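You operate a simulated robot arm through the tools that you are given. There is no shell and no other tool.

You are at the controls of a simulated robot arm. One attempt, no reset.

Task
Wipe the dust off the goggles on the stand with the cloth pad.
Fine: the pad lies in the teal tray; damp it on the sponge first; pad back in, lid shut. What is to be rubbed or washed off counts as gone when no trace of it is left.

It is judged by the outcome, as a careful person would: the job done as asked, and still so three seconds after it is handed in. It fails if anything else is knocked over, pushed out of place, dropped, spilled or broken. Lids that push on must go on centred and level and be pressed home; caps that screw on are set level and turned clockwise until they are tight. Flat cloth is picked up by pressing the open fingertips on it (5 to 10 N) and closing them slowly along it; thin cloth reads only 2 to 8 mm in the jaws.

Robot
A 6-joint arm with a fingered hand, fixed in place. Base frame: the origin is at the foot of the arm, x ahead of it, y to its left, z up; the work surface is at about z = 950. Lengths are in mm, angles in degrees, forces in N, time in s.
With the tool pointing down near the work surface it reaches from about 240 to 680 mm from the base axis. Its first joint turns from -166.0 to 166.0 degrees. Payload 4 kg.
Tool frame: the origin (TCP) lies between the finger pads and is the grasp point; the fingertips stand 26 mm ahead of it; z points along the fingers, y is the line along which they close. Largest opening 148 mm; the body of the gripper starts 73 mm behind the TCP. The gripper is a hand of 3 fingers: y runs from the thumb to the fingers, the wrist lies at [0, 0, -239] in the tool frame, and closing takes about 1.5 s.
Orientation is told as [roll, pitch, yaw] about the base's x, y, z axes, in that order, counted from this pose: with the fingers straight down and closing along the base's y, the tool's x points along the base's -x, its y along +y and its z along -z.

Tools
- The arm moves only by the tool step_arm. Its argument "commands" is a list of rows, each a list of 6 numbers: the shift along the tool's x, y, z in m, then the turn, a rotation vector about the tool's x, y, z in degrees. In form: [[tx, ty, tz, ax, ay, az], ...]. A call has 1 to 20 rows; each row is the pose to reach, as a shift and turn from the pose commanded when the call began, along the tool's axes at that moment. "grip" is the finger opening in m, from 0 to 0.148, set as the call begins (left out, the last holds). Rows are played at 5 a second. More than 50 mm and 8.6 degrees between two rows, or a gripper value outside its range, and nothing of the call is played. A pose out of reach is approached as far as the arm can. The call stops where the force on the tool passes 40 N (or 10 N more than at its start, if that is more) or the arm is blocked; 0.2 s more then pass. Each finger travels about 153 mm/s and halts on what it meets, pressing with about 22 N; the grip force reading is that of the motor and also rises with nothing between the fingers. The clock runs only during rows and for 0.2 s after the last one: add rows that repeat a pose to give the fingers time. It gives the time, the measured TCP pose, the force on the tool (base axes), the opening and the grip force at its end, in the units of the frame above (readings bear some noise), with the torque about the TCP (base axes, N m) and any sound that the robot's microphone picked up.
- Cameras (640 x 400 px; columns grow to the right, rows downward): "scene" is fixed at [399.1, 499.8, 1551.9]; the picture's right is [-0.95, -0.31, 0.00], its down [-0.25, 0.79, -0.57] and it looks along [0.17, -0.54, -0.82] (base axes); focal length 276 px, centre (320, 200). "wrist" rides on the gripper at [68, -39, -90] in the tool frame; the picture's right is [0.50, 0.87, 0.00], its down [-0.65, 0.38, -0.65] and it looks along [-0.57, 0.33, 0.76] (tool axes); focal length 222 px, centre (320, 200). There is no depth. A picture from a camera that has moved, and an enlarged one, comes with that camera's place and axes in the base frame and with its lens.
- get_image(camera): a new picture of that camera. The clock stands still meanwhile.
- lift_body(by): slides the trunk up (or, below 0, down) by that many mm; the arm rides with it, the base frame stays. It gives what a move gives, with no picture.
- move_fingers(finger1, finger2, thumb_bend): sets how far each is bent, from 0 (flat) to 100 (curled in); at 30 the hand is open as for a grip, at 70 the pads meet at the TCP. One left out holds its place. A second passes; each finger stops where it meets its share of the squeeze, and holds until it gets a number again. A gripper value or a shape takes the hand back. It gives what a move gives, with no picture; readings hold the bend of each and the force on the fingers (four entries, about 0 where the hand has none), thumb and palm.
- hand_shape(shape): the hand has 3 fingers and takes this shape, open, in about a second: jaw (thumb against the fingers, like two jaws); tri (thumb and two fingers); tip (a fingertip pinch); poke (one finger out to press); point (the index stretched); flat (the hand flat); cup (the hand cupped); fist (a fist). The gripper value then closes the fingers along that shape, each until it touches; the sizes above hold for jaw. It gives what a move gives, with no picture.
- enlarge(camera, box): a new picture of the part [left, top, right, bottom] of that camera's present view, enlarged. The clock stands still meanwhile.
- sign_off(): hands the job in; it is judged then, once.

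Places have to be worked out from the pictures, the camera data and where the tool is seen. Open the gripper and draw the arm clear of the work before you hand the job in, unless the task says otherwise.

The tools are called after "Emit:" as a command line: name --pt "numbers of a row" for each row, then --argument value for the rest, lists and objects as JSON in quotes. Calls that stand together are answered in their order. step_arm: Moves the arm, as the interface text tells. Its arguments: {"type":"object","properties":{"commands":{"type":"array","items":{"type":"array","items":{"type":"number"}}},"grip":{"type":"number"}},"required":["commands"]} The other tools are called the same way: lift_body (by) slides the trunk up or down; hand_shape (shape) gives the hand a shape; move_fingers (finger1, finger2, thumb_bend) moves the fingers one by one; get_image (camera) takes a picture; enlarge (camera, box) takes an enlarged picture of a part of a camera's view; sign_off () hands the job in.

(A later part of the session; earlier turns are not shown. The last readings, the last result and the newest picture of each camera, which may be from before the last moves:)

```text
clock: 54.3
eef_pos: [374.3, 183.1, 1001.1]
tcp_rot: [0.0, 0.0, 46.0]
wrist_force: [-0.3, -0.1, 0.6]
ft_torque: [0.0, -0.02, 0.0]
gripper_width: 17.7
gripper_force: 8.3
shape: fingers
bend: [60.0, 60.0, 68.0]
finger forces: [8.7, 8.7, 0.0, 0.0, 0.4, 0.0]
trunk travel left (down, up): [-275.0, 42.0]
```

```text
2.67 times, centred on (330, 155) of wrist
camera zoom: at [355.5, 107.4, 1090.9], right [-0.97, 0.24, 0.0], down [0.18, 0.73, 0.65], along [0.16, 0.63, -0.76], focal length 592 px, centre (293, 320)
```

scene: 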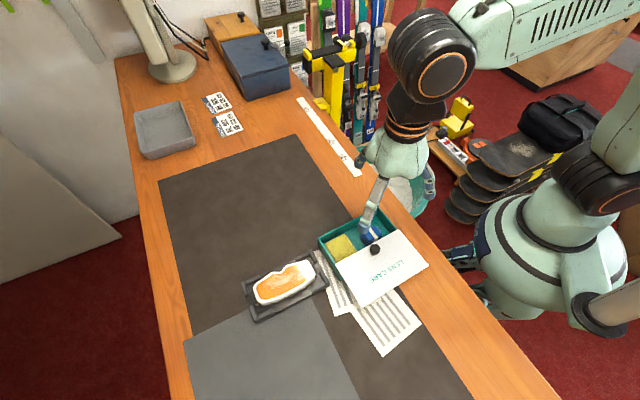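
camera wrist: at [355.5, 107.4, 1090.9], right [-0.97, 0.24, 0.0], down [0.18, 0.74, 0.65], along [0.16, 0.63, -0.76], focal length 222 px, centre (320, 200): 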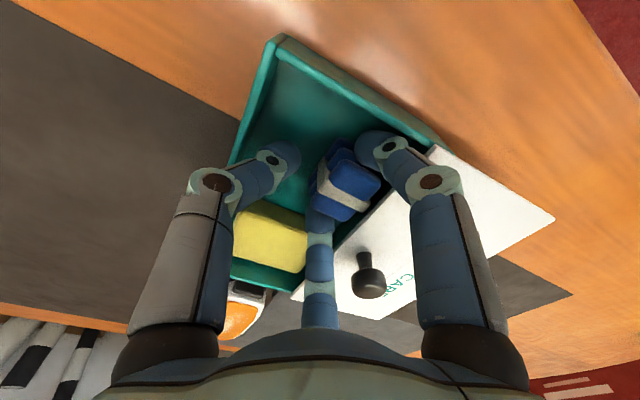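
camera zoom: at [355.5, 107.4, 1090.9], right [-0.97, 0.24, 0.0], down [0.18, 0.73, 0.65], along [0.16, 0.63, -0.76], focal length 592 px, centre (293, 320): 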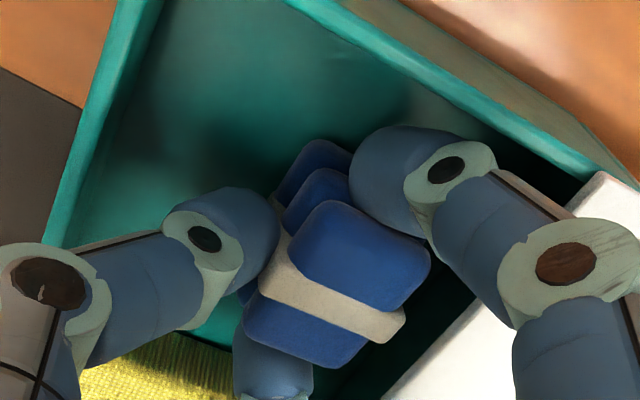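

The thumb now just touches (0.4 N). A bit more thumb, then a small test lift.

Emit:
move_fingers --thumb_bend 71

Emit:
step_arm --pt "0 -0.001 -0.002 0 0 0" --pt "0 -0.003 -0.004 0 0 0" --pt "0 -0.003 -0.007 0 0 0" --pt "0 -0.003 -0.01 0 0 0" --pt "0 -0.003 -0.01 0 0 0"

Emit:
enlarge --camera "wrist" --box '[240, 80, 420, 230]'

Emit:
enlarge --camera "scene" --box '[340, 190, 420, 260]'

```text
clock: 55.3
eef_pos: [374.4, 181.6, 1001.3]
tcp_rot: [-0.1, 0.0, 46.0]
wrist_force: [-0.2, 0.4, 0.7]
ft_torque: [-0.01, 0.01, -0.03]
gripper_width: 17.0
gripper_force: 11.1
shape: fingers
bend: [60.0, 60.0, 69.0]
finger forces: [9.0, 9.1, 0.1, 0.0, 2.9, 0.0]
trunk travel left (down, up): [-275.0, 42.0]
```

```text
clock: 56.5
eef_pos: [376.7, 181.2, 1009.8]
tcp_rot: [-0.1, 0.0, 46.1]
wrist_force: [-0.2, 0.0, -0.9]
ft_torque: [0.01, 0.0, 0.01]
gripper_width: 16.7
gripper_force: 10.8
shape: fingers
bend: [60.0, 60.0, 69.0]
finger forces: [9.2, 9.3, 0.0, 0.0, 3.0, 0.0]
trunk travel left (down, up): [-275.0, 42.0]
```

```text
2.67 times, centred on (330, 155) of wrist
camera zoom: at [358.2, 105.3, 1101.1], right [-0.97, 0.24, 0.0], down [0.18, 0.73, 0.65], along [0.16, 0.63, -0.76], focal length 592 px, centre (293, 320)
```

zoom: 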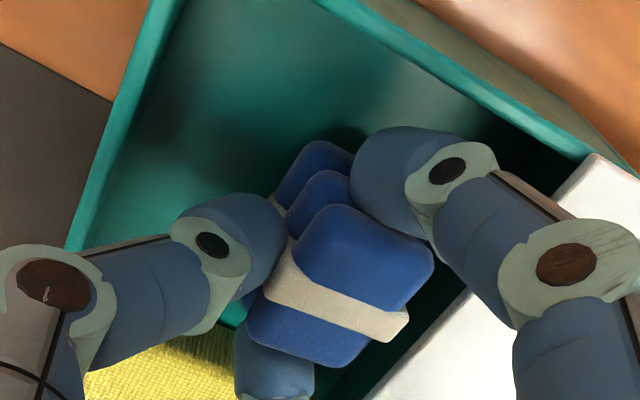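

```text
5.71 times, centred on (380, 225) of scene
camera zoom: at [399.1, 499.8, 1551.9], right [-0.95, -0.31, 0.0], down [-0.25, 0.79, -0.57], along [0.17, -0.54, -0.82], focal length 1576 px, centre (-23, 57)
```

zoom: 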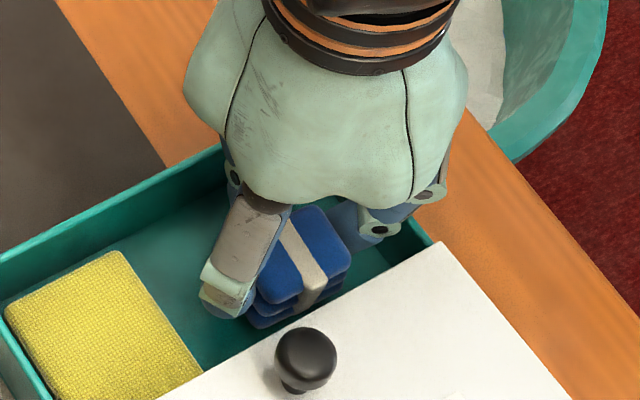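

The pad lifts with the hand. I'll raise it well above the rim and inspect its underside and level.

Emit:
step_arm --pt "0 0 -0.01 0 0 0" --pt "0 0 -0.025 0 0 0" --pt "0 0 -0.04 0 0 0" --pt "0 0 -0.055 0 0 0" --pt "0 0 -0.055 0 0 0"

Emit:
enlarge --camera "wrist" --box '[220, 80, 420, 230]'

Emit:
enlarge --camera "scene" --box '[330, 160, 430, 250]'

```text
clock: 57.7
eef_pos: [378.2, 181.2, 1066.6]
tcp_rot: [0.0, 0.1, 45.9]
wrist_force: [0.3, -0.3, -0.6]
ft_torque: [-0.05, -0.01, 0.0]
gripper_width: 16.7
gripper_force: 10.3
shape: fingers
bend: [60.0, 60.0, 69.0]
finger forces: [9.2, 9.2, 0.1, 0.0, 2.9, 0.0]
trunk travel left (down, up): [-275.0, 42.0]
```

```text
2.67 times, centred on (320, 155) of wrist
camera zoom: at [357.9, 105.5, 1156.4], right [-0.97, 0.24, 0.0], down [0.18, 0.74, 0.65], along [0.16, 0.63, -0.76], focal length 592 px, centre (320, 320)
```

zoom: 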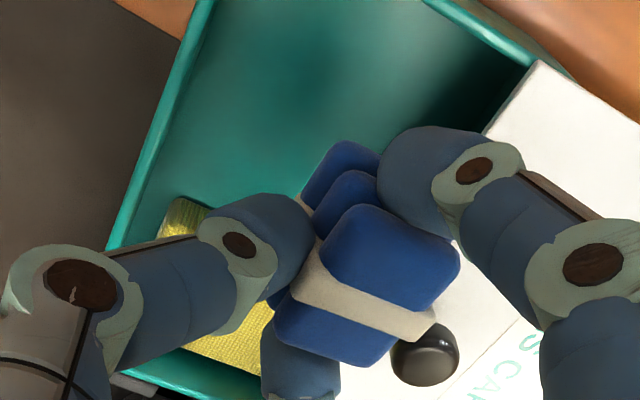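

```text
4.44 times, centred on (380, 205) of scene
camera zoom: at [399.1, 499.8, 1551.9], right [-0.95, -0.31, 0.0], down [-0.25, 0.79, -0.57], along [0.17, -0.54, -0.82], focal length 1226 px, centre (53, 178)
```

zoom: 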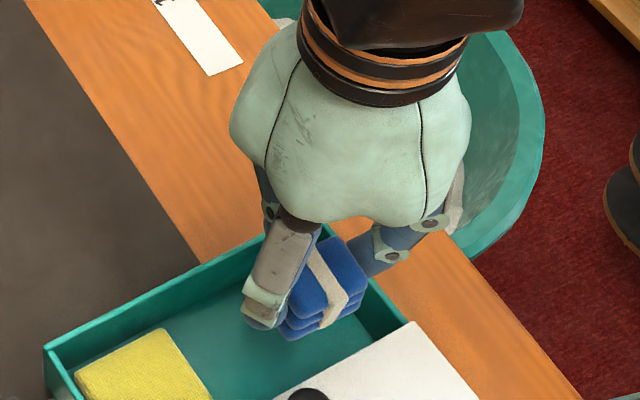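

The pad is held level, its base about 44 mm below the TCP and ~12 mm off toward tool +y. The sponge is centred near (428,242), top z≈972. I'll carry the pad over the sponge and lower it to just above.

Emit:
step_arm --pt "-0.018 -0.0025 -0.005 0 0 0" --pt "-0.036 -0.005 -0.005 0 0 0" --pt "-0.055 -0.0075 -0.005 0 0 0" --pt "-0.0728 -0.0101 -0.005 0 0 0" --pt "-0.0728 -0.0101 0.01 0 0 0" --pt "-0.0728 -0.0101 0.025 0 0 0" --pt "-0.0728 -0.0101 0.035 0 0 0" --pt "-0.0728 -0.0101 0.035 0 0 0"

Emit:
get_image --camera "wrist"

Emit:
enlarge --camera "scene" --box '[310, 180, 410, 270]'

```text
clock: 59.5
eef_pos: [435.3, 224.9, 1031.2]
tcp_rot: [-0.1, 0.1, 46.0]
wrist_force: [0.3, -0.6, -0.6]
ft_torque: [-0.01, -0.02, 0.0]
gripper_width: 16.5
gripper_force: 11.1
shape: fingers
bend: [60.0, 60.0, 69.0]
finger forces: [9.3, 9.2, 0.0, 0.0, 2.9, 0.0]
trunk travel left (down, up): [-275.0, 42.0]
```

```text
taken
camera wrist: at [416.0, 150.3, 1120.7], right [-0.97, 0.24, 0.0], down [0.18, 0.73, 0.65], along [0.16, 0.63, -0.76], focal length 222 px, centre (320, 200)
```

wrist: 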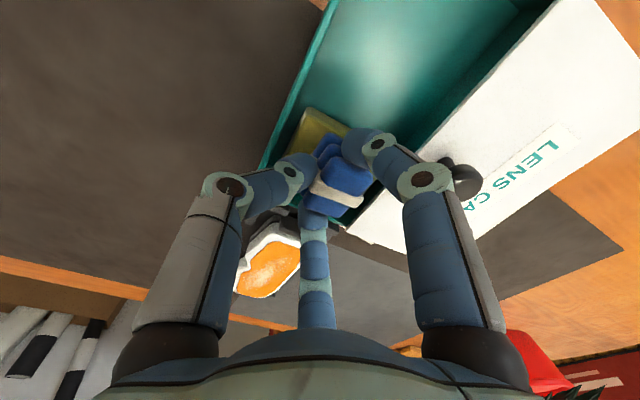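

```text
4.44 times, centred on (360, 225) of scene
camera zoom: at [399.1, 499.8, 1551.9], right [-0.95, -0.31, 0.0], down [-0.25, 0.79, -0.57], along [0.17, -0.54, -0.82], focal length 1226 px, centre (142, 89)
```

zoom: 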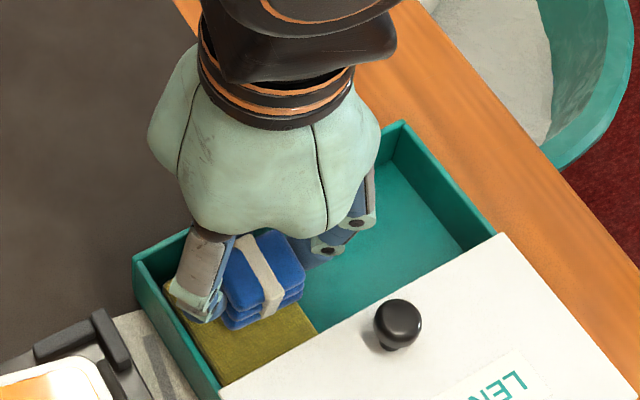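

The pad hangs over the sponge, clear of wall and lid. Lowering gently to about TCP z≈1015.

Emit:
step_arm --pt "0 0 0.004 0 0 0" --pt "0 0 0.008 0 0 0" --pt "0 0 0.011 0 0 0" --pt "0 0 0.013 0 0 0" --pt "0 0 0.015 0 0 0" --pt "0 0 0.015 0 0 0"

```text
clock: 60.9
eef_pos: [433.8, 226.0, 1016.4]
tcp_rot: [-0.1, -0.1, 46.0]
wrist_force: [1.5, -1.9, 17.9]
ft_torque: [0.04, 0.03, 0.02]
gripper_width: 15.7
gripper_force: 13.7
shape: fingers
bend: [60.0, 60.0, 69.0]
finger forces: [11.5, 11.4, 0.0, 0.0, 5.3, 0.0]
trunk travel left (down, up): [-275.0, 42.0]
```

Pressing the sponge with 18 N already. I'll ease up 1 mm, hold a second so the pad takes up water, and look.

Emit:
step_arm --pt "0 0 -0.001 0 0 0" --pt "0 0 -0.001 0 0 0" --pt "0 0 -0.001 0 0 0" --pt "0 0 -0.001 0 0 0" --pt "0 0 -0.001 0 0 0" --pt "0 0 -0.001 0 0 0" --pt "0 0 -0.001 0 0 0" --pt "0 0 -0.001 0 0 0"

Emit:
enlarge --camera "scene" --box '[310, 180, 410, 270]'

Emit:
enlarge --camera "wrist" --box '[240, 80, 420, 230]'

```text
clock: 62.7
eef_pos: [435.5, 224.6, 1018.4]
tcp_rot: [-0.1, 0.1, 46.0]
wrist_force: [0.2, -2.4, 10.7]
ft_torque: [-0.04, 0.04, -0.01]
gripper_width: 15.9
gripper_force: 13.3
shape: fingers
bend: [60.0, 60.0, 69.0]
finger forces: [11.1, 10.2, 0.0, 0.1, 4.8, 0.0]
trunk travel left (down, up): [-275.0, 42.0]
```

```text
4.44 times, centred on (360, 225) of scene
camera zoom: at [399.1, 499.8, 1551.9], right [-0.95, -0.31, 0.0], down [-0.25, 0.79, -0.57], along [0.17, -0.54, -0.82], focal length 1226 px, centre (142, 89)
```

zoom: 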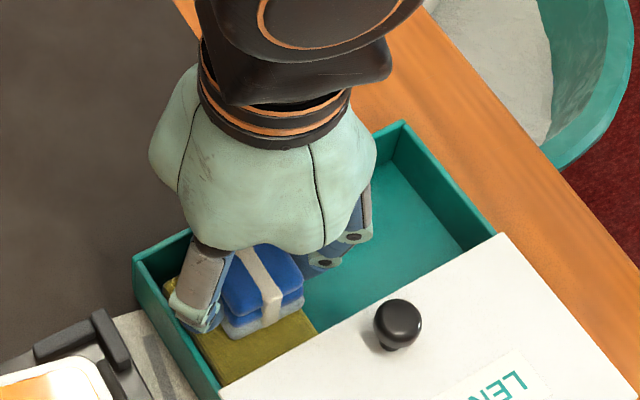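

```text
2.67 times, centred on (330, 155) of wrist
camera zoom: at [415.4, 150.4, 1107.1], right [-0.97, 0.24, 0.0], down [0.18, 0.73, 0.65], along [0.16, 0.63, -0.76], focal length 592 px, centre (293, 320)
```

zoom: 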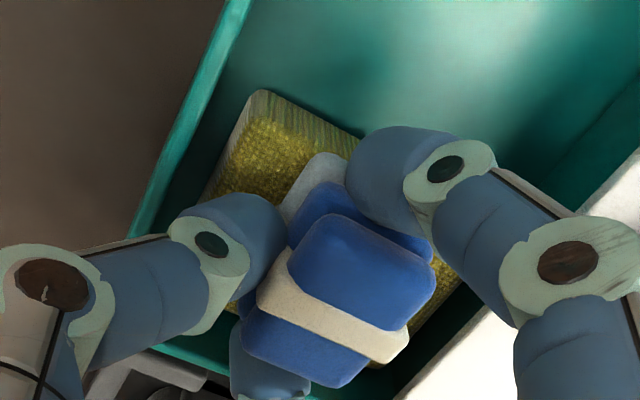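

The bottom layer of the pad has changed to a pale colour: it is damp. I'll lift straight out and check that the pad hasn't shifted.

Emit:
step_arm --pt "0 0 -0.004 0 0 0" --pt "0 0 -0.012 0 0 0" --pt "0 0 -0.03 0 0 0" --pt "0 0 -0.05 0 0 0" --pt "0 0 -0.07 0 0 0" --pt "0 0 -0.09 0 0 0" --pt "0 0 -0.09 0 0 0"

Emit:
get_image --camera "wrist"

Emit:
enlarge --camera "scene" --box '[300, 130, 420, 270]'

Emit:
enlarge --camera "wrist" --box '[200, 160, 360, 280]'

```text
clock: 64.3
eef_pos: [435.3, 226.3, 1106.3]
tcp_rot: [-0.1, 0.1, 46.1]
wrist_force: [-0.5, -0.5, -1.0]
ft_torque: [0.0, 0.02, 0.03]
gripper_width: 16.3
gripper_force: 10.5
shape: fingers
bend: [60.0, 60.0, 69.0]
finger forces: [9.1, 9.0, 0.0, 0.0, 2.5, 0.1]
trunk travel left (down, up): [-275.0, 42.0]
```

```text
taken
camera wrist: at [416.5, 151.4, 1197.1], right [-0.97, 0.24, 0.0], down [0.18, 0.74, 0.65], along [0.16, 0.63, -0.76], focal length 222 px, centre (320, 200)
```

wrist: 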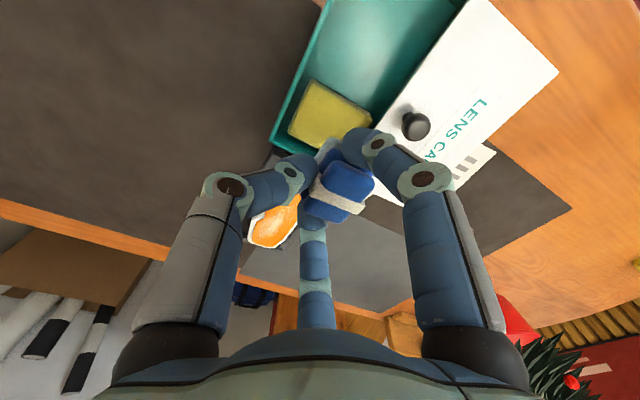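

```text
2.86 times, centred on (360, 200) of scene
camera zoom: at [399.1, 499.8, 1551.9], right [-0.95, -0.31, 0.0], down [-0.25, 0.79, -0.57], along [0.17, -0.54, -0.82], focal length 788 px, centre (206, 200)
```

zoom: 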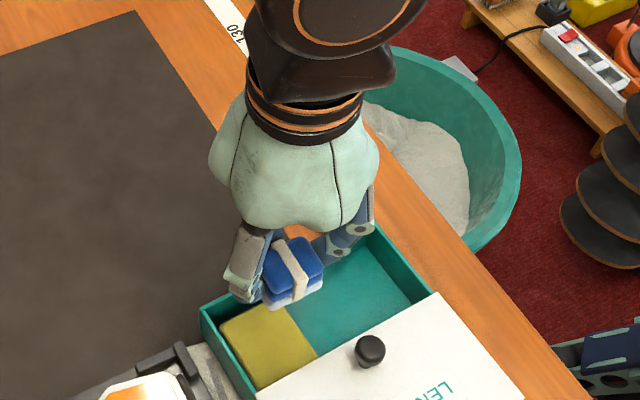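

```text
3.33 times, centred on (280, 220) of wrist
camera zoom: at [416.5, 151.4, 1197.1], right [-0.97, 0.24, 0.0], down [0.18, 0.74, 0.65], along [0.16, 0.63, -0.76], focal length 740 px, centre (453, 133)
```

zoom: 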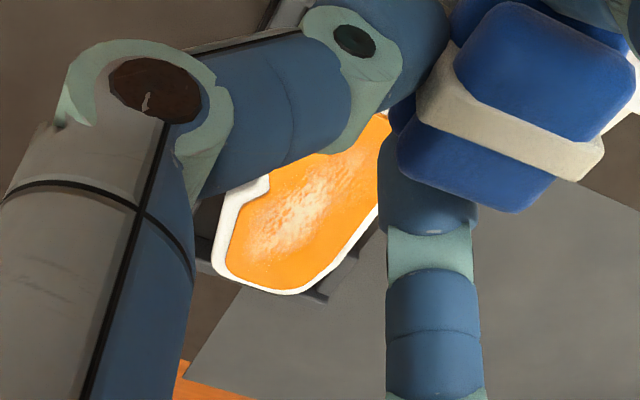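

The damp pad is still firmly held (9, 9, 2.5 N). The lens is about 118×47 mm, centred near (527,347), surface z≈985, its long axis at ~38°; I'll carry the pad above the dust centre, turning 8° to align with it.

Emit:
step_arm --pt "-0.026 0.0 0 0 0 1.5" --pt "-0.052 0.001 0 0 0 3" --pt "-0.078 0.001 0 0 0 4.5" --pt "-0.104 0.001 0 0 0 6" --pt "-0.13 0.0017 0 0 0 7" --pt "-0.1544 0.0017 0 0 0 8" --pt "-0.1544 0.0017 0.02 0 0 8" --pt "-0.1544 0.0017 0.04 0 0 8" --pt "-0.1544 0.0017 0.04 0 0 8"

Emit:
get_image --camera "wrist"

Emit:
enlarge --camera "scene" --box '[220, 170, 350, 330]'

```text
clock: 66.3
eef_pos: [540.9, 337.7, 1067.4]
tcp_rot: [-0.1, 0.0, 37.9]
wrist_force: [0.4, 0.0, -0.4]
ft_torque: [-0.01, -0.02, 0.0]
gripper_width: 16.0
gripper_force: 10.0
shape: fingers
bend: [60.0, 60.0, 69.0]
finger forces: [9.0, 9.1, 0.1, 0.0, 2.3, 0.0]
trunk travel left (down, up): [-275.0, 42.0]
```

```text
taken
camera wrist: at [511.5, 266.0, 1156.9], right [-0.93, 0.38, 0.0], down [0.28, 0.7, 0.65], along [0.25, 0.61, -0.76], focal length 222 px, centre (320, 200)
```

wrist: 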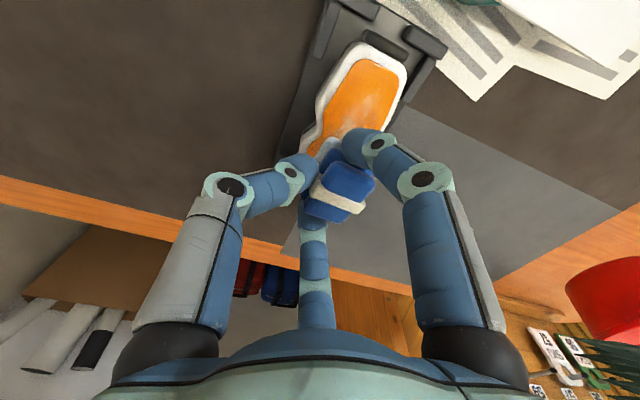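

```text
2.50 times, centred on (285, 250) of scene
camera zoom: at [399.1, 499.8, 1551.9], right [-0.95, -0.31, 0.0], down [-0.25, 0.79, -0.57], along [0.17, -0.54, -0.82], focal length 690 px, centre (408, 75)
```

zoom: 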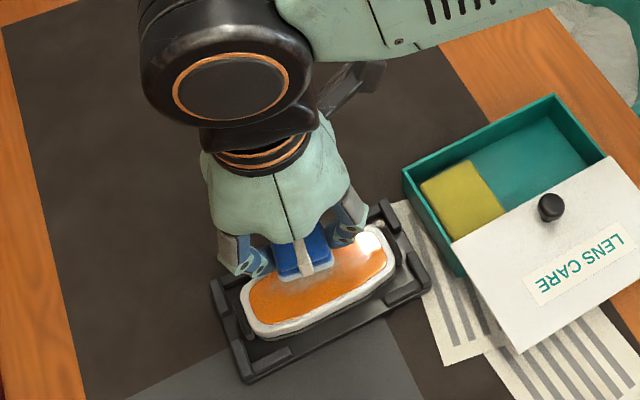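

The pad is right over the dust. Lowering to just above the lens, then in fine steps.

Emit:
step_arm --pt "0 0 0.01 0 0 0" --pt "0 0 0.02 0 0 0" --pt "0 0 0.027 0 0 0" --pt "0 0 0.031 0 0 0" --pt "0 0 0.031 0 0 0"

Emit:
enlarge --camera "scene" --box '[235, 220, 335, 310]'

Emit:
enlarge --camera "wrist" --box '[240, 40, 440, 240]'

```text
clock: 67.5
eef_pos: [541.1, 337.4, 1036.4]
tcp_rot: [-0.1, 0.1, 38.1]
wrist_force: [-0.3, -0.1, -0.6]
ft_torque: [0.0, -0.01, 0.02]
gripper_width: 16.0
gripper_force: 10.1
shape: fingers
bend: [60.0, 60.0, 69.0]
finger forces: [8.9, 9.0, 0.0, 0.0, 2.5, 0.1]
trunk travel left (down, up): [-275.0, 42.0]
```

```text
4.44 times, centred on (285, 265) of scene
camera zoom: at [399.1, 499.8, 1551.9], right [-0.95, -0.31, 0.0], down [-0.25, 0.79, -0.57], along [0.17, -0.54, -0.82], focal length 1226 px, centre (476, -89)
```

zoom: 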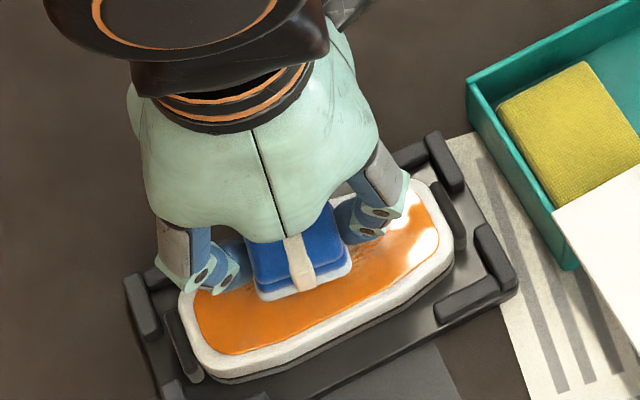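

```text
2.00 times, centred on (340, 140) of wrist
camera zoom: at [511.6, 266.0, 1125.8], right [-0.93, 0.38, 0.0], down [0.28, 0.7, 0.65], along [0.25, 0.6, -0.76], focal length 444 px, centre (280, 320)
```

zoom: 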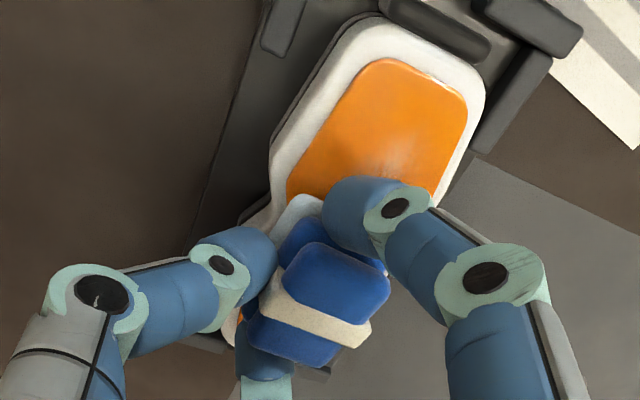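

Nearly touching. Down 4 mm in 1 mm steps.

Emit:
step_arm --pt "0 0 0.001 0 0 0" --pt "0 0 0.002 0 0 0" --pt "0 0 0.003 0 0 0" --pt "0 0 0.004 0 0 0" --pt "0 0 0.004 0 0 0"

```text
clock: 68.7
eef_pos: [541.2, 337.8, 1032.4]
tcp_rot: [-0.1, 0.0, 38.0]
wrist_force: [0.6, -0.4, 0.0]
ft_torque: [-0.04, 0.02, 0.0]
gripper_width: 15.8
gripper_force: 9.9
shape: fingers
bend: [60.0, 60.0, 69.0]
finger forces: [9.0, 9.0, 0.0, 0.1, 2.5, 0.0]
trunk travel left (down, up): [-275.0, 42.0]
```

No contact yet at 1032.4. Another 4 mm.

Emit:
step_arm --pt "0 0 0.001 0 0 0" --pt "0 0 0.002 0 0 0" --pt "0 0 0.003 0 0 0" --pt "0 0 0.004 0 0 0" --pt "0 0 0.004 0 0 0"

```text
clock: 69.9
eef_pos: [541.3, 337.6, 1028.5]
tcp_rot: [-0.1, -0.1, 38.0]
wrist_force: [1.7, -0.5, 13.8]
ft_torque: [0.07, 0.05, -0.02]
gripper_width: 15.4
gripper_force: 12.6
shape: fingers
bend: [60.0, 60.0, 69.0]
finger forces: [10.0, 11.0, 0.1, 0.0, 3.7, 0.0]
trunk travel left (down, up): [-275.0, 42.0]
```

Contact with 13.8 N. I'll ease to ~7 N and wipe along the lens: first 26 mm outward, watching the force.

Emit:
step_arm --pt "0 0 -0.0007 0 0 0" --pt "-0.006 0 -0.0007 0 0 0" --pt "-0.012 0 -0.0007 0 0 0" --pt "-0.018 0 -0.0007 0 0 0" --pt "-0.024 0 -0.0007 0 0 0" --pt "-0.026 0 -0.0007 0 0 0"

```text
clock: 71.3
eef_pos: [561.2, 352.6, 1028.8]
tcp_rot: [-0.1, -0.1, 37.9]
wrist_force: [-1.2, -1.3, 7.8]
ft_torque: [0.02, 0.11, 0.03]
gripper_width: 16.1
gripper_force: 11.6
shape: fingers
bend: [60.0, 60.0, 69.0]
finger forces: [11.1, 9.6, 0.0, 0.1, 3.3, 0.0]
trunk travel left (down, up): [-275.0, 42.0]
```

Steady at 7.8 N. Now back along the lens in the other direction, 62 mm.

Emit:
step_arm --pt "0.007 0 0 0 0 0" --pt "0.014 0 0 0 0 0" --pt "0.021 0 0 0 0 0" --pt "0.028 0 0 0 0 0" --pt "0.035 0 0 0 0 0" --pt "0.042 0 0 0 0 0" --pt "0.049 0 0 0 0 0" --pt "0.056 0 0 0 0 0" --pt "0.062 0 0 0 0 0" --pt "0.062 0 0 0 0 0"

Emit:
enlarge --camera "scene" --box '[235, 220, 335, 310]'

Emit:
enlarge --camera "wrist" --box '[200, 40, 440, 280]'

```text
clock: 73.5
eef_pos: [511.2, 315.6, 1029.8]
tcp_rot: [-0.1, 0.0, 37.9]
wrist_force: [1.7, 1.4, 10.9]
ft_torque: [0.14, -0.03, -0.04]
gripper_width: 15.4
gripper_force: 11.9
shape: fingers
bend: [60.0, 60.0, 69.0]
finger forces: [9.7, 11.3, 0.1, 0.1, 3.1, 0.0]
trunk travel left (down, up): [-275.0, 42.0]
```

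```text
4.44 times, centred on (285, 265) of scene
camera zoom: at [399.1, 499.8, 1551.9], right [-0.95, -0.31, 0.0], down [-0.25, 0.79, -0.57], along [0.17, -0.54, -0.82], focal length 1226 px, centre (476, -89)
```

zoom: 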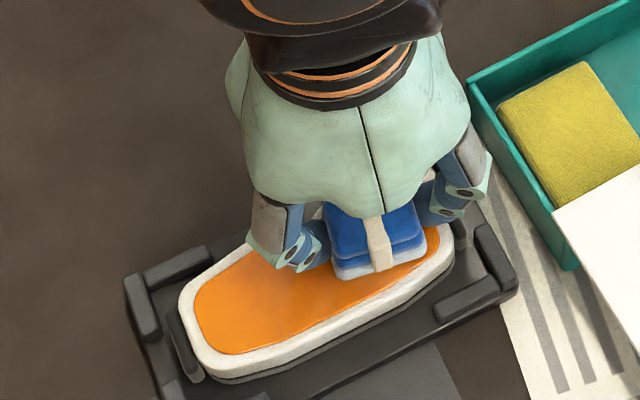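

```text
1.67 times, centred on (320, 160) of wrist
camera zoom: at [482.2, 244.1, 1118.6], right [-0.93, 0.38, 0.0], down [0.28, 0.7, 0.65], along [0.25, 0.61, -0.76], focal length 370 px, centre (320, 267)
```

zoom: 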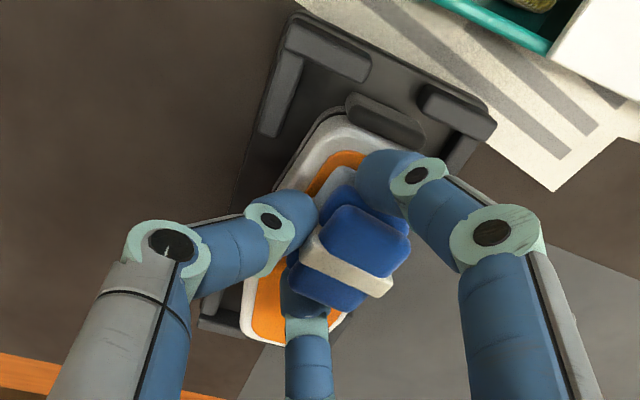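

The middle strip is already clean. Next pass: shift 8 mm toward tool +y and wipe the full length outward.

Emit:
step_arm --pt "0 0.004 -0.0003 0 0 0" --pt "0 0.008 -0.0003 0 0 0" --pt "-0.008 0.008 -0.0003 0 0 0" --pt "-0.016 0.008 -0.0003 0 0 0" --pt "-0.024 0.008 -0.0003 0 0 0" --pt "-0.032 0.008 -0.0003 0 0 0" --pt "-0.04 0.008 -0.0003 0 0 0" --pt "-0.048 0.008 -0.0003 0 0 0" --pt "-0.056 0.008 -0.0003 0 0 0" --pt "-0.062 0.008 -0.0003 0 0 0" --pt "-0.062 0.008 -0.0003 0 0 0"

Emit:
enlarge --camera "scene" --box '[235, 220, 335, 310]'

```text
clock: 75.9
eef_pos: [555.9, 359.5, 1029.2]
tcp_rot: [-0.1, 0.0, 38.0]
wrist_force: [-0.9, -0.9, 5.1]
ft_torque: [-0.01, 0.07, 0.03]
gripper_width: 15.8
gripper_force: 11.5
shape: fingers
bend: [60.0, 60.0, 69.0]
finger forces: [10.6, 9.6, 0.1, 0.0, 2.7, 0.0]
trunk travel left (down, up): [-275.0, 42.0]
```

```text
4.44 times, centred on (285, 265) of scene
camera zoom: at [399.1, 499.8, 1551.9], right [-0.95, -0.31, 0.0], down [-0.25, 0.79, -0.57], along [0.17, -0.54, -0.82], focal length 1226 px, centre (476, -89)
```

zoom: 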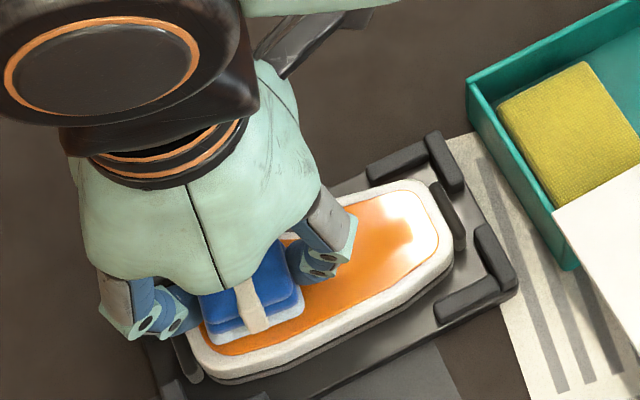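

Clean so far on this side. Now shift 16 mm the other way (toward the nose side) and wipe back the full length.

Emit:
step_arm --pt "0 -0.005 0.0002 0 0 0" --pt "0 -0.01 0.0002 0 0 0" --pt "0 -0.016 0.0002 0 0 0" --pt "0.008 -0.016 0.0002 0 0 0" --pt "0.016 -0.016 0.0002 0 0 0" --pt "0.024 -0.016 0.0002 0 0 0" --pt "0.032 -0.016 0.0002 0 0 0" --pt "0.04 -0.016 0.0002 0 0 0" --pt "0.048 -0.016 0.0002 0 0 0" --pt "0.056 -0.016 0.0002 0 0 0" --pt "0.062 -0.016 0.0002 0 0 0" --pt "0.062 -0.016 0.0002 0 0 0"

Emit:
enlarge --camera "scene" --box '[235, 220, 335, 310]'

```text
clock: 78.5
eef_pos: [517.4, 309.4, 1028.7]
tcp_rot: [-0.1, 0.0, 38.0]
wrist_force: [-0.6, 0.1, 6.6]
ft_torque: [0.07, -0.03, 0.01]
gripper_width: 15.9
gripper_force: 11.3
shape: fingers
bend: [60.0, 60.0, 69.0]
finger forces: [9.5, 10.5, 0.0, 0.1, 2.8, 0.0]
trunk travel left (down, up): [-275.0, 42.0]
```

```text
4.44 times, centred on (285, 265) of scene
camera zoom: at [399.1, 499.8, 1551.9], right [-0.95, -0.31, 0.0], down [-0.25, 0.79, -0.57], along [0.17, -0.54, -0.82], focal length 1226 px, centre (476, -89)
```

zoom: 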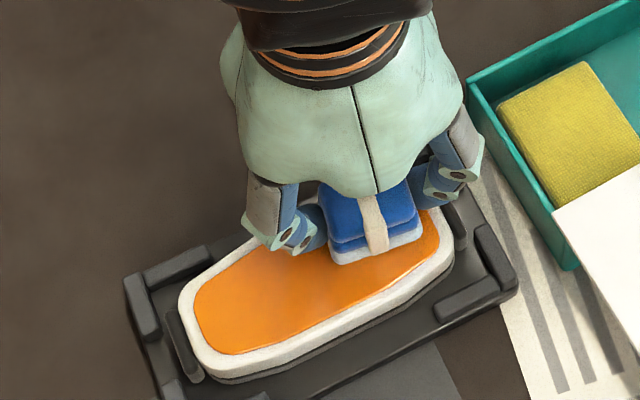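

One more stroke outward along a line just above the middle, then lift off to inspect the lens.

Emit:
step_arm --pt "0 0.006 0 0 0 0" --pt "-0.009 0.006 0 0 0 0" --pt "-0.018 0.006 0 0 0 0" --pt "-0.027 0.006 0 0 0 0" --pt "-0.036 0.006 0 0 0 0" --pt "-0.045 0.006 0 0 0 0" --pt "-0.054 0.006 0 0 0 0" --pt "-0.062 0.006 0 0 0 0" --pt "-0.062 0.006 -0.02 0 0 0" --pt "-0.062 0.006 -0.06 0 0 0" --pt "-0.03 0.006 -0.08 0 0 0" --pt "0.01 0.006 -0.08 0 0 0" --pt "0.05 0.006 -0.08 0 0 0" --pt "0.09 0.006 -0.08 0 0 0" --pt "0.09 0.006 -0.08 0 0 0"

Emit:
enlarge --camera "scene" --box '[235, 240, 335, 325]'

Emit:
get_image --camera "wrist"

```text
clock: 81.7
eef_pos: [442.6, 258.9, 1108.0]
tcp_rot: [-0.2, 0.1, 38.0]
wrist_force: [0.7, 0.3, 0.4]
ft_torque: [-0.02, 0.04, 0.02]
gripper_width: 15.5
gripper_force: 9.7
shape: fingers
bend: [60.0, 60.0, 70.0]
finger forces: [8.5, 8.8, 0.1, 0.1, 2.1, 0.0]
trunk travel left (down, up): [-275.0, 42.0]
```

```text
4.71 times, centred on (285, 282) of scene
camera zoom: at [399.1, 499.8, 1551.9], right [-0.95, -0.31, 0.0], down [-0.25, 0.79, -0.57], along [0.17, -0.54, -0.82], focal length 1298 px, centre (485, -188)
```

zoom: 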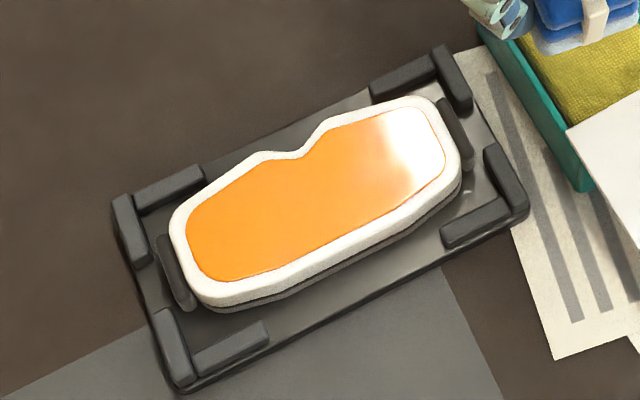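

```text
taken
camera wrist: at [413.4, 186.6, 1198.1], right [-0.93, 0.37, 0.0], down [0.28, 0.7, 0.65], along [0.25, 0.6, -0.76], focal length 222 px, centre (320, 200)
```

wrist: 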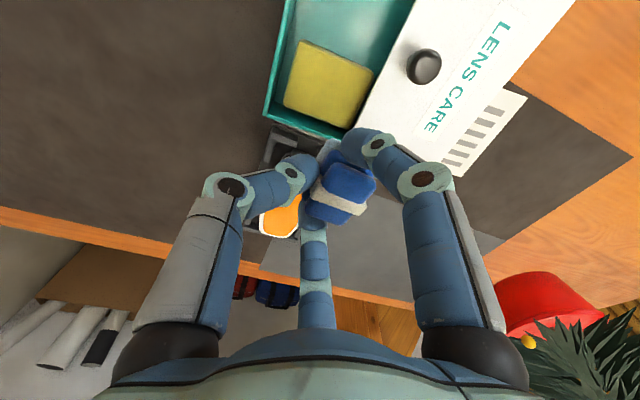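

The lens looks clean; the bright patch at its right end is the lamp reflection that was there before. I'll enlarge further, and also view it from the wrist side, to be sure.

Emit:
enlarge --camera "scene" --box '[270, 255, 335, 300]'

Emit:
step_arm --pt "0.01 -0.02 -0.02 0 0 0" --pt "0.02 -0.04 -0.04 0 0 0" --pt "0.03 -0.06 -0.06 0 0 0" --pt "0.03 -0.06 -0.06 0 0 0"

Emit:
get_image --camera "wrist"

```text
8.89 times, centred on (302, 278) of scene
camera zoom: at [399.1, 499.8, 1551.9], right [-0.95, -0.31, 0.0], down [-0.25, 0.79, -0.57], along [0.17, -0.54, -0.82], focal length 2452 px, centre (476, -489)
```

zoom: 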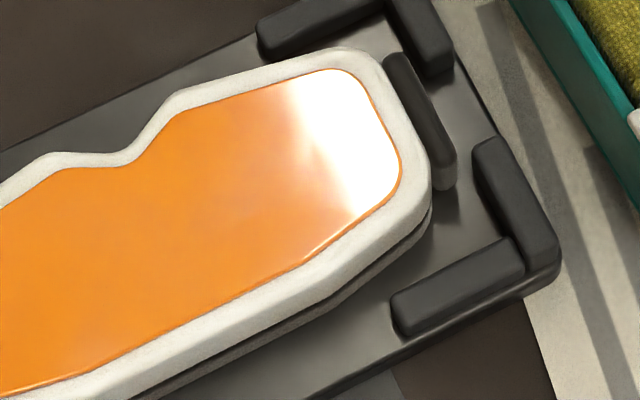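

```text
clock: 82.7
eef_pos: [457.1, 192.6, 1168.5]
tcp_rot: [-0.1, 0.0, 38.0]
wrist_force: [0.1, -0.2, -0.6]
ft_torque: [-0.07, 0.01, 0.02]
gripper_width: 15.8
gripper_force: 9.9
shape: fingers
bend: [60.0, 60.0, 70.0]
finger forces: [8.7, 8.8, 0.0, 0.1, 2.1, 0.0]
trunk travel left (down, up): [-275.0, 42.0]
```

```text
taken
camera wrist: at [427.6, 121.9, 1259.1], right [-0.93, 0.37, 0.0], down [0.28, 0.7, 0.65], along [0.25, 0.6, -0.76], focal length 222 px, centre (320, 200)
```

wrist: 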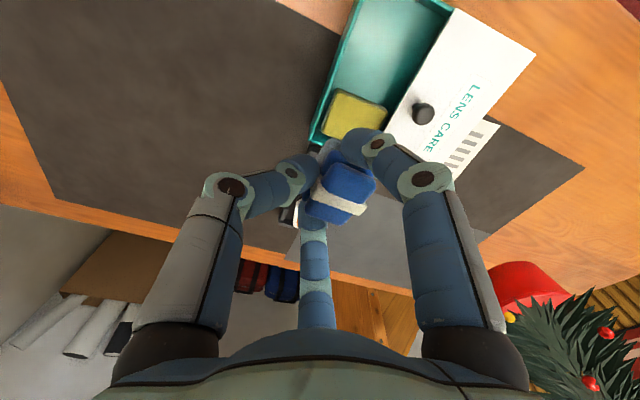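

The hand hides the goggles here. I'll hover high directly above them, so that the wrist camera sees the whole lens.

Emit:
step_arm --pt "-0.03 0.015 0 0 0 0" --pt "-0.06 0.03 0 0 0 0" --pt "-0.09 0.045 0 0 0 0" --pt "-0.12 0.06 0 0 0 0" --pt "-0.148 0.076 0 0 0 0" --pt "-0.148 0.076 0 0 0 0"

Emit:
enlarge --camera "wrist" --box '[220, 40, 420, 180]'

```text
clock: 84.1
eef_pos: [526.1, 343.7, 1168.7]
tcp_rot: [-0.1, 0.0, 38.0]
wrist_force: [0.1, 0.0, -0.1]
ft_torque: [0.0, 0.02, 0.02]
gripper_width: 15.6
gripper_force: 10.1
shape: fingers
bend: [60.0, 60.0, 70.0]
finger forces: [8.7, 8.7, 0.1, 0.0, 2.0, 0.1]
trunk travel left (down, up): [-275.0, 42.0]
```

```text
2.86 times, centred on (320, 110) of wrist
camera zoom: at [497.3, 272.3, 1258.5], right [-0.93, 0.38, 0.0], down [0.28, 0.7, 0.65], along [0.25, 0.61, -0.76], focal length 635 px, centre (320, 457)
```

zoom: 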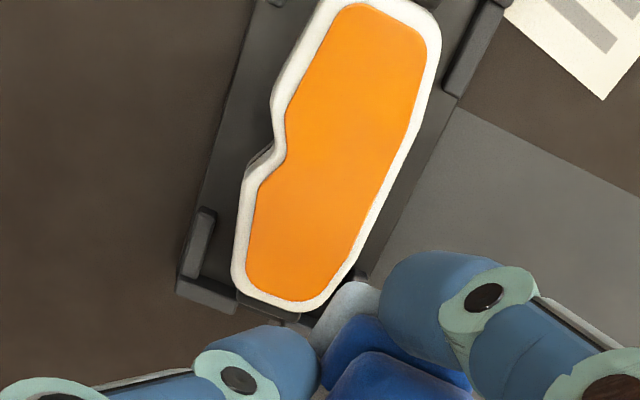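

The whole lens is clean, with no trace left. Now I'll carry the pad back above its place in the tray at the pick-up yaw.

Emit:
step_arm --pt "0.03 -0.005 0 0 0 -1" --pt "0.06 -0.01 0 0 0 -2" --pt "0.09 -0.015 0 0 0 -3" --pt "0.12 -0.02 0 0 0 -4" --pt "0.15 -0.025 0 0 0 -5.5" --pt "0.18 -0.03 0 0 0 -7" --pt "0.2172 -0.0359 0 0 0 -8" --pt "0.2172 -0.0359 0.03 0 0 -8" --pt "0.2172 -0.0359 0.06 0 0 -8" --pt "0.2172 -0.0359 0.09 0 0 -8" --pt "0.2172 -0.0359 0.11 0 0 -8" --pt "0.2172 -0.0359 0.11 0 0 -8"

Emit:
enlarge --camera "scene" --box '[320, 160, 430, 270]'

Emit:
enlarge --camera "wrist" --box '[220, 60, 440, 240]'

```text
clock: 86.7
eef_pos: [375.8, 181.6, 1060.5]
tcp_rot: [-0.1, 0.1, 46.0]
wrist_force: [0.7, 0.8, -0.5]
ft_torque: [-0.01, 0.0, 0.01]
gripper_width: 15.2
gripper_force: 9.6
shape: fingers
bend: [60.0, 60.0, 70.0]
finger forces: [8.4, 8.6, 0.0, 0.1, 1.9, 0.0]
trunk travel left (down, up): [-275.0, 42.0]
```

```text
3.64 times, centred on (375, 215) of scene
camera zoom: at [399.1, 499.8, 1551.9], right [-0.95, -0.31, 0.0], down [-0.25, 0.79, -0.57], along [0.17, -0.54, -0.82], focal length 1003 px, centre (120, 146)
```

zoom: 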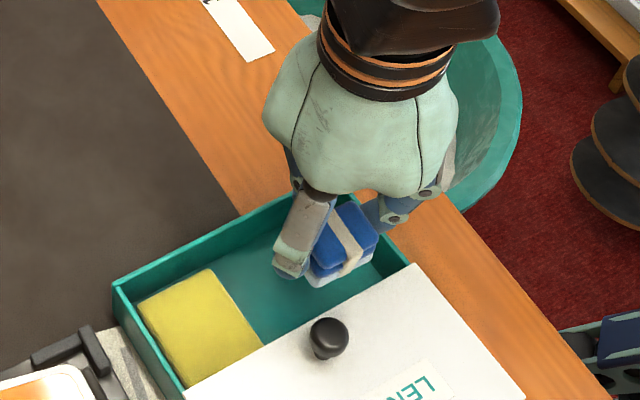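

```text
2.22 times, centred on (330, 150) of wrist
camera zoom: at [357.3, 107.3, 1148.8], right [-0.97, 0.24, 0.0], down [0.18, 0.73, 0.65], along [0.16, 0.63, -0.76], focal length 494 px, centre (298, 311)
```

zoom: 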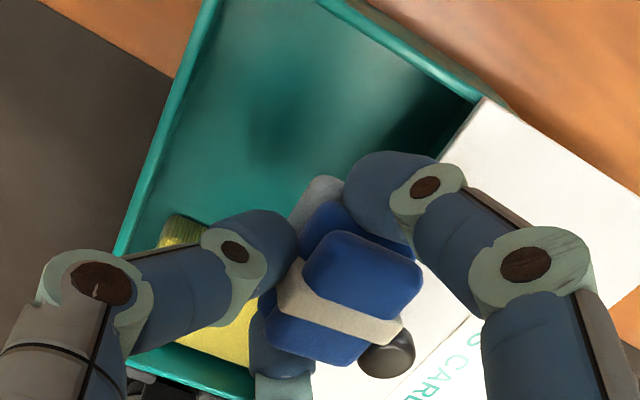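

In line with the pick-up spot. Lowering into the tray, 4 mm toward the far wall, to just above the floor.

Emit:
step_arm --pt "0 -0.004 0.015 0 0 0" --pt "0 -0.004 0.03 0 0 0" --pt "0 -0.004 0.042 0 0 0" --pt "0 -0.004 0.05 0 0 0" --pt "0 -0.004 0.055 0 0 0" --pt "0 -0.004 0.055 0 0 0"

Emit:
enlarge --camera "scene" --box '[340, 190, 420, 260]'

```text
clock: 88.1
eef_pos: [380.5, 177.3, 1004.2]
tcp_rot: [-0.1, 0.0, 46.0]
wrist_force: [0.6, -0.2, -0.7]
ft_torque: [-0.01, -0.04, 0.02]
gripper_width: 15.2
gripper_force: 9.3
shape: fingers
bend: [60.0, 60.0, 70.0]
finger forces: [8.4, 8.7, 0.1, 0.0, 1.9, 0.1]
trunk travel left (down, up): [-275.0, 42.0]
```

```text
5.71 times, centred on (380, 225) of scene
camera zoom: at [399.1, 499.8, 1551.9], right [-0.95, -0.31, 0.0], down [-0.25, 0.79, -0.57], along [0.17, -0.54, -0.82], focal length 1576 px, centre (-23, 57)
```

zoom: 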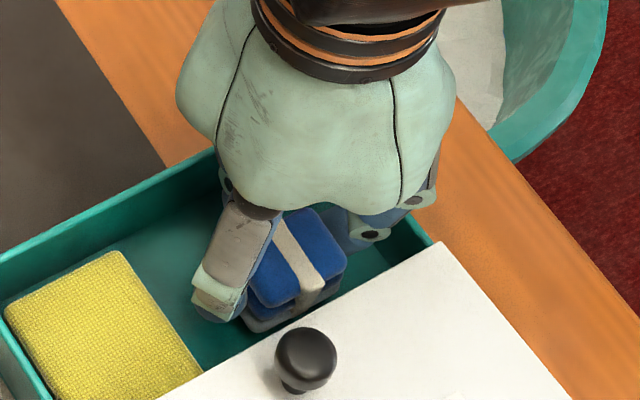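

No contact yet at 1004. Lowering 4 mm more in small steps to touch the floor.

Emit:
step_arm --pt "0 0 0.001 0 0 0" --pt "0 0 0.002 0 0 0" --pt "0 0 0.003 0 0 0" --pt "0 0 0.004 0 0 0" --pt "0 0 0.004 0 0 0"

```text
clock: 89.3
eef_pos: [379.1, 179.4, 1000.2]
tcp_rot: [-0.1, 0.0, 46.0]
wrist_force: [0.1, 0.2, -0.2]
ft_torque: [-0.01, -0.03, 0.01]
gripper_width: 15.3
gripper_force: 9.6
shape: fingers
bend: [60.0, 60.0, 70.0]
finger forces: [8.4, 8.5, 0.1, 0.1, 1.9, 0.0]
trunk travel left (down, up): [-275.0, 42.0]
```

Still free; 3 mm more.

Emit:
step_arm --pt "0 0 0.001 0 0 0" --pt "0 0 0.002 0 0 0" --pt "0 0 0.003 0 0 0" --pt "0 0 0.003 0 0 0"

```text
clock: 90.3
eef_pos: [380.2, 179.3, 998.1]
tcp_rot: [0.0, 0.1, 46.1]
wrist_force: [0.5, -0.7, -1.7]
ft_torque: [0.0, -0.02, -0.02]
gripper_width: 15.3
gripper_force: 9.5
shape: fingers
bend: [60.0, 60.0, 70.0]
finger forces: [8.4, 8.7, 0.0, 0.0, 1.8, 0.1]
trunk travel left (down, up): [-275.0, 42.0]
```

Still no floor contact, so the pad must have crept up a little in the grip. Continuing 3 mm.

Emit:
step_arm --pt "0 0 0.001 0 0 0" --pt "0 0 0.002 0 0 0" --pt "0 0 0.003 0 0 0" --pt "0 0 0.003 0 0 0"

Emit:
enlarge --camera "scene" --box '[340, 190, 420, 260]'

Emit:
enlarge --camera "wrist" --box '[220, 60, 440, 240]'

```text
clock: 91.3
eef_pos: [379.3, 178.9, 993.8]
tcp_rot: [-0.1, 0.0, 46.0]
wrist_force: [1.3, -1.6, 3.6]
ft_torque: [0.05, 0.01, 0.0]
gripper_width: 15.4
gripper_force: 10.5
shape: fingers
bend: [60.0, 60.0, 69.0]
finger forces: [8.9, 9.3, 0.0, 0.0, 2.6, 0.0]
trunk travel left (down, up): [-275.0, 42.0]
```

```text
5.71 times, centred on (380, 225) of scene
camera zoom: at [399.1, 499.8, 1551.9], right [-0.95, -0.31, 0.0], down [-0.25, 0.79, -0.57], along [0.17, -0.54, -0.82], focal length 1576 px, centre (-23, 57)
```

zoom: 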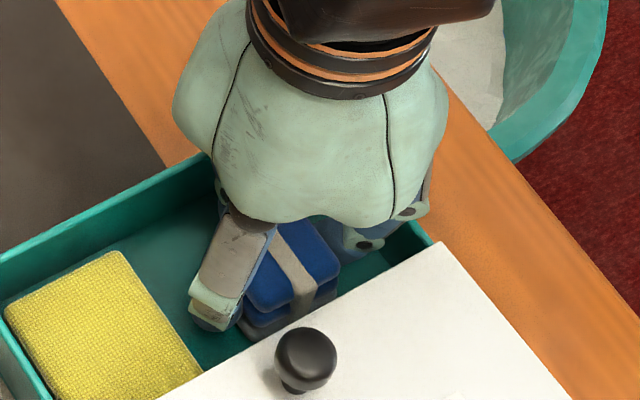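

```text
2.22 times, centred on (330, 150) of wrist
camera zoom: at [360.8, 103.9, 1084.1], right [-0.97, 0.24, 0.0], down [0.18, 0.73, 0.65], along [0.16, 0.63, -0.76], focal length 494 px, centre (298, 311)
```

zoom: 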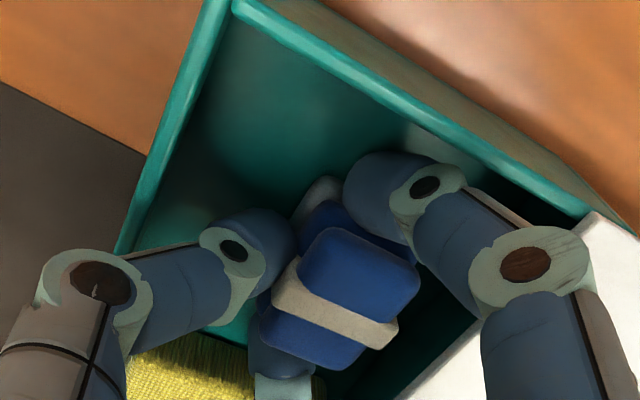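

The pad stands on the tray floor (3.6 N). I'll release with small opening and check the finger forces.

Emit:
move_fingers --finger1 57 --finger2 57 --thumb_bend 65

Emit:
enlarge --camera "wrist" --box '[220, 60, 440, 240]'

```text
clock: 92.3
eef_pos: [379.7, 178.6, 994.7]
tcp_rot: [-0.1, 0.0, 46.1]
wrist_force: [-0.9, -0.1, 0.0]
ft_torque: [0.03, -0.01, -0.03]
gripper_width: 28.8
gripper_force: 0.2
shape: fingers
bend: [56.0, 56.0, 65.0]
finger forces: [0.3, 0.1, 0.0, 0.1, 0.0, 0.0]
trunk travel left (down, up): [-275.0, 42.0]
```

```text
2.22 times, centred on (330, 150) of wrist
camera zoom: at [360.7, 104.1, 1084.1], right [-0.97, 0.24, 0.0], down [0.18, 0.73, 0.65], along [0.16, 0.63, -0.76], focal length 494 px, centre (298, 311)
```

zoom: 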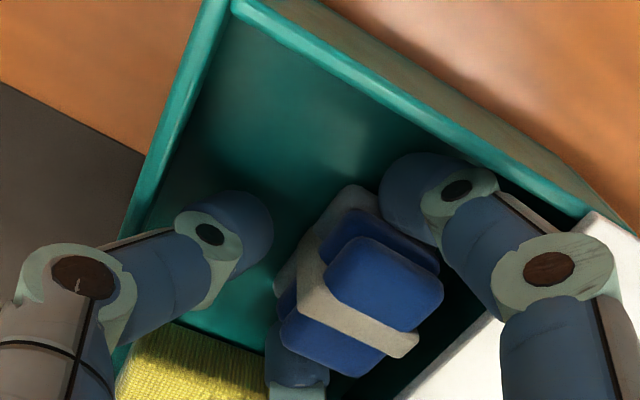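

Released. Opening the two fingers slightly more, then rising straight up.

Emit:
move_fingers --finger1 54 --finger2 54 --thumb_bend 63

Emit:
step_arm --pt "0 0 -0.003 0 0 0" --pt "0 0 -0.008 0 0 0" --pt "0 0 -0.015 0 0 0" --pt "0 0 -0.025 0 0 0" --pt "0 0 -0.05 0 0 0" --pt "0 0 -0.08 0 0 0" --pt "0 0 -0.11 0 0 0" --pt "0 0 -0.11 0 0 0"

Emit:
enlarge --camera "scene" --box '[310, 190, 430, 280]'

Emit:
enlarge --camera "wrist" --box '[220, 40, 440, 240]'

```text
clock: 93.3
eef_pos: [379.8, 178.1, 994.3]
tcp_rot: [-0.1, 0.0, 46.0]
wrist_force: [-0.8, 0.5, 0.0]
ft_torque: [-0.01, 0.02, 0.02]
gripper_width: 34.1
gripper_force: 0.9
shape: fingers
bend: [54.0, 54.0, 63.0]
finger forces: [0.0, 0.1, 0.0, 0.1, 1.1, 0.0]
trunk travel left (down, up): [-275.0, 42.0]
```

```text
clock: 95.1
eef_pos: [379.5, 178.9, 1103.9]
tcp_rot: [0.0, -0.1, 45.9]
wrist_force: [0.9, -0.2, 0.3]
ft_torque: [0.01, -0.01, -0.03]
gripper_width: 34.6
gripper_force: 0.1
shape: fingers
bend: [54.0, 54.0, 63.0]
finger forces: [0.1, 0.0, 0.1, 0.1, 0.0, 0.0]
trunk travel left (down, up): [-275.0, 42.0]
```

```text
4.44 times, centred on (370, 235) of scene
camera zoom: at [399.1, 499.8, 1551.9], right [-0.95, -0.31, 0.0], down [-0.25, 0.79, -0.57], along [0.17, -0.54, -0.82], focal length 1226 px, centre (98, 44)
```

zoom: 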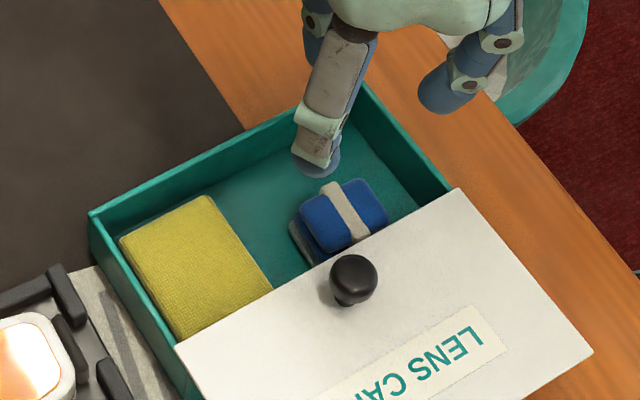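

```text
2.00 times, centred on (330, 140) of wrist
camera zoom: at [360.6, 104.9, 1193.7], right [-0.97, 0.24, 0.0], down [0.18, 0.74, 0.65], along [0.16, 0.63, -0.76], focal length 444 px, centre (300, 320)
```

zoom: 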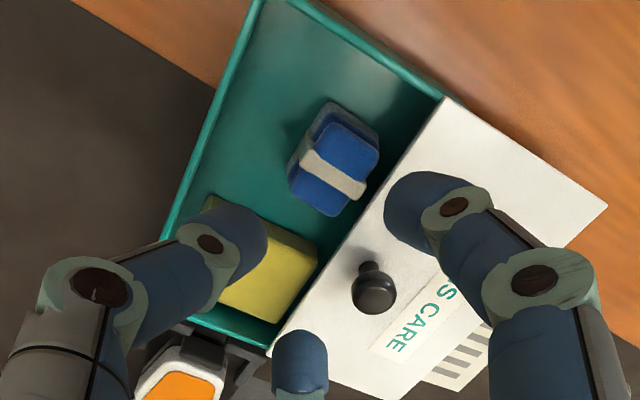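

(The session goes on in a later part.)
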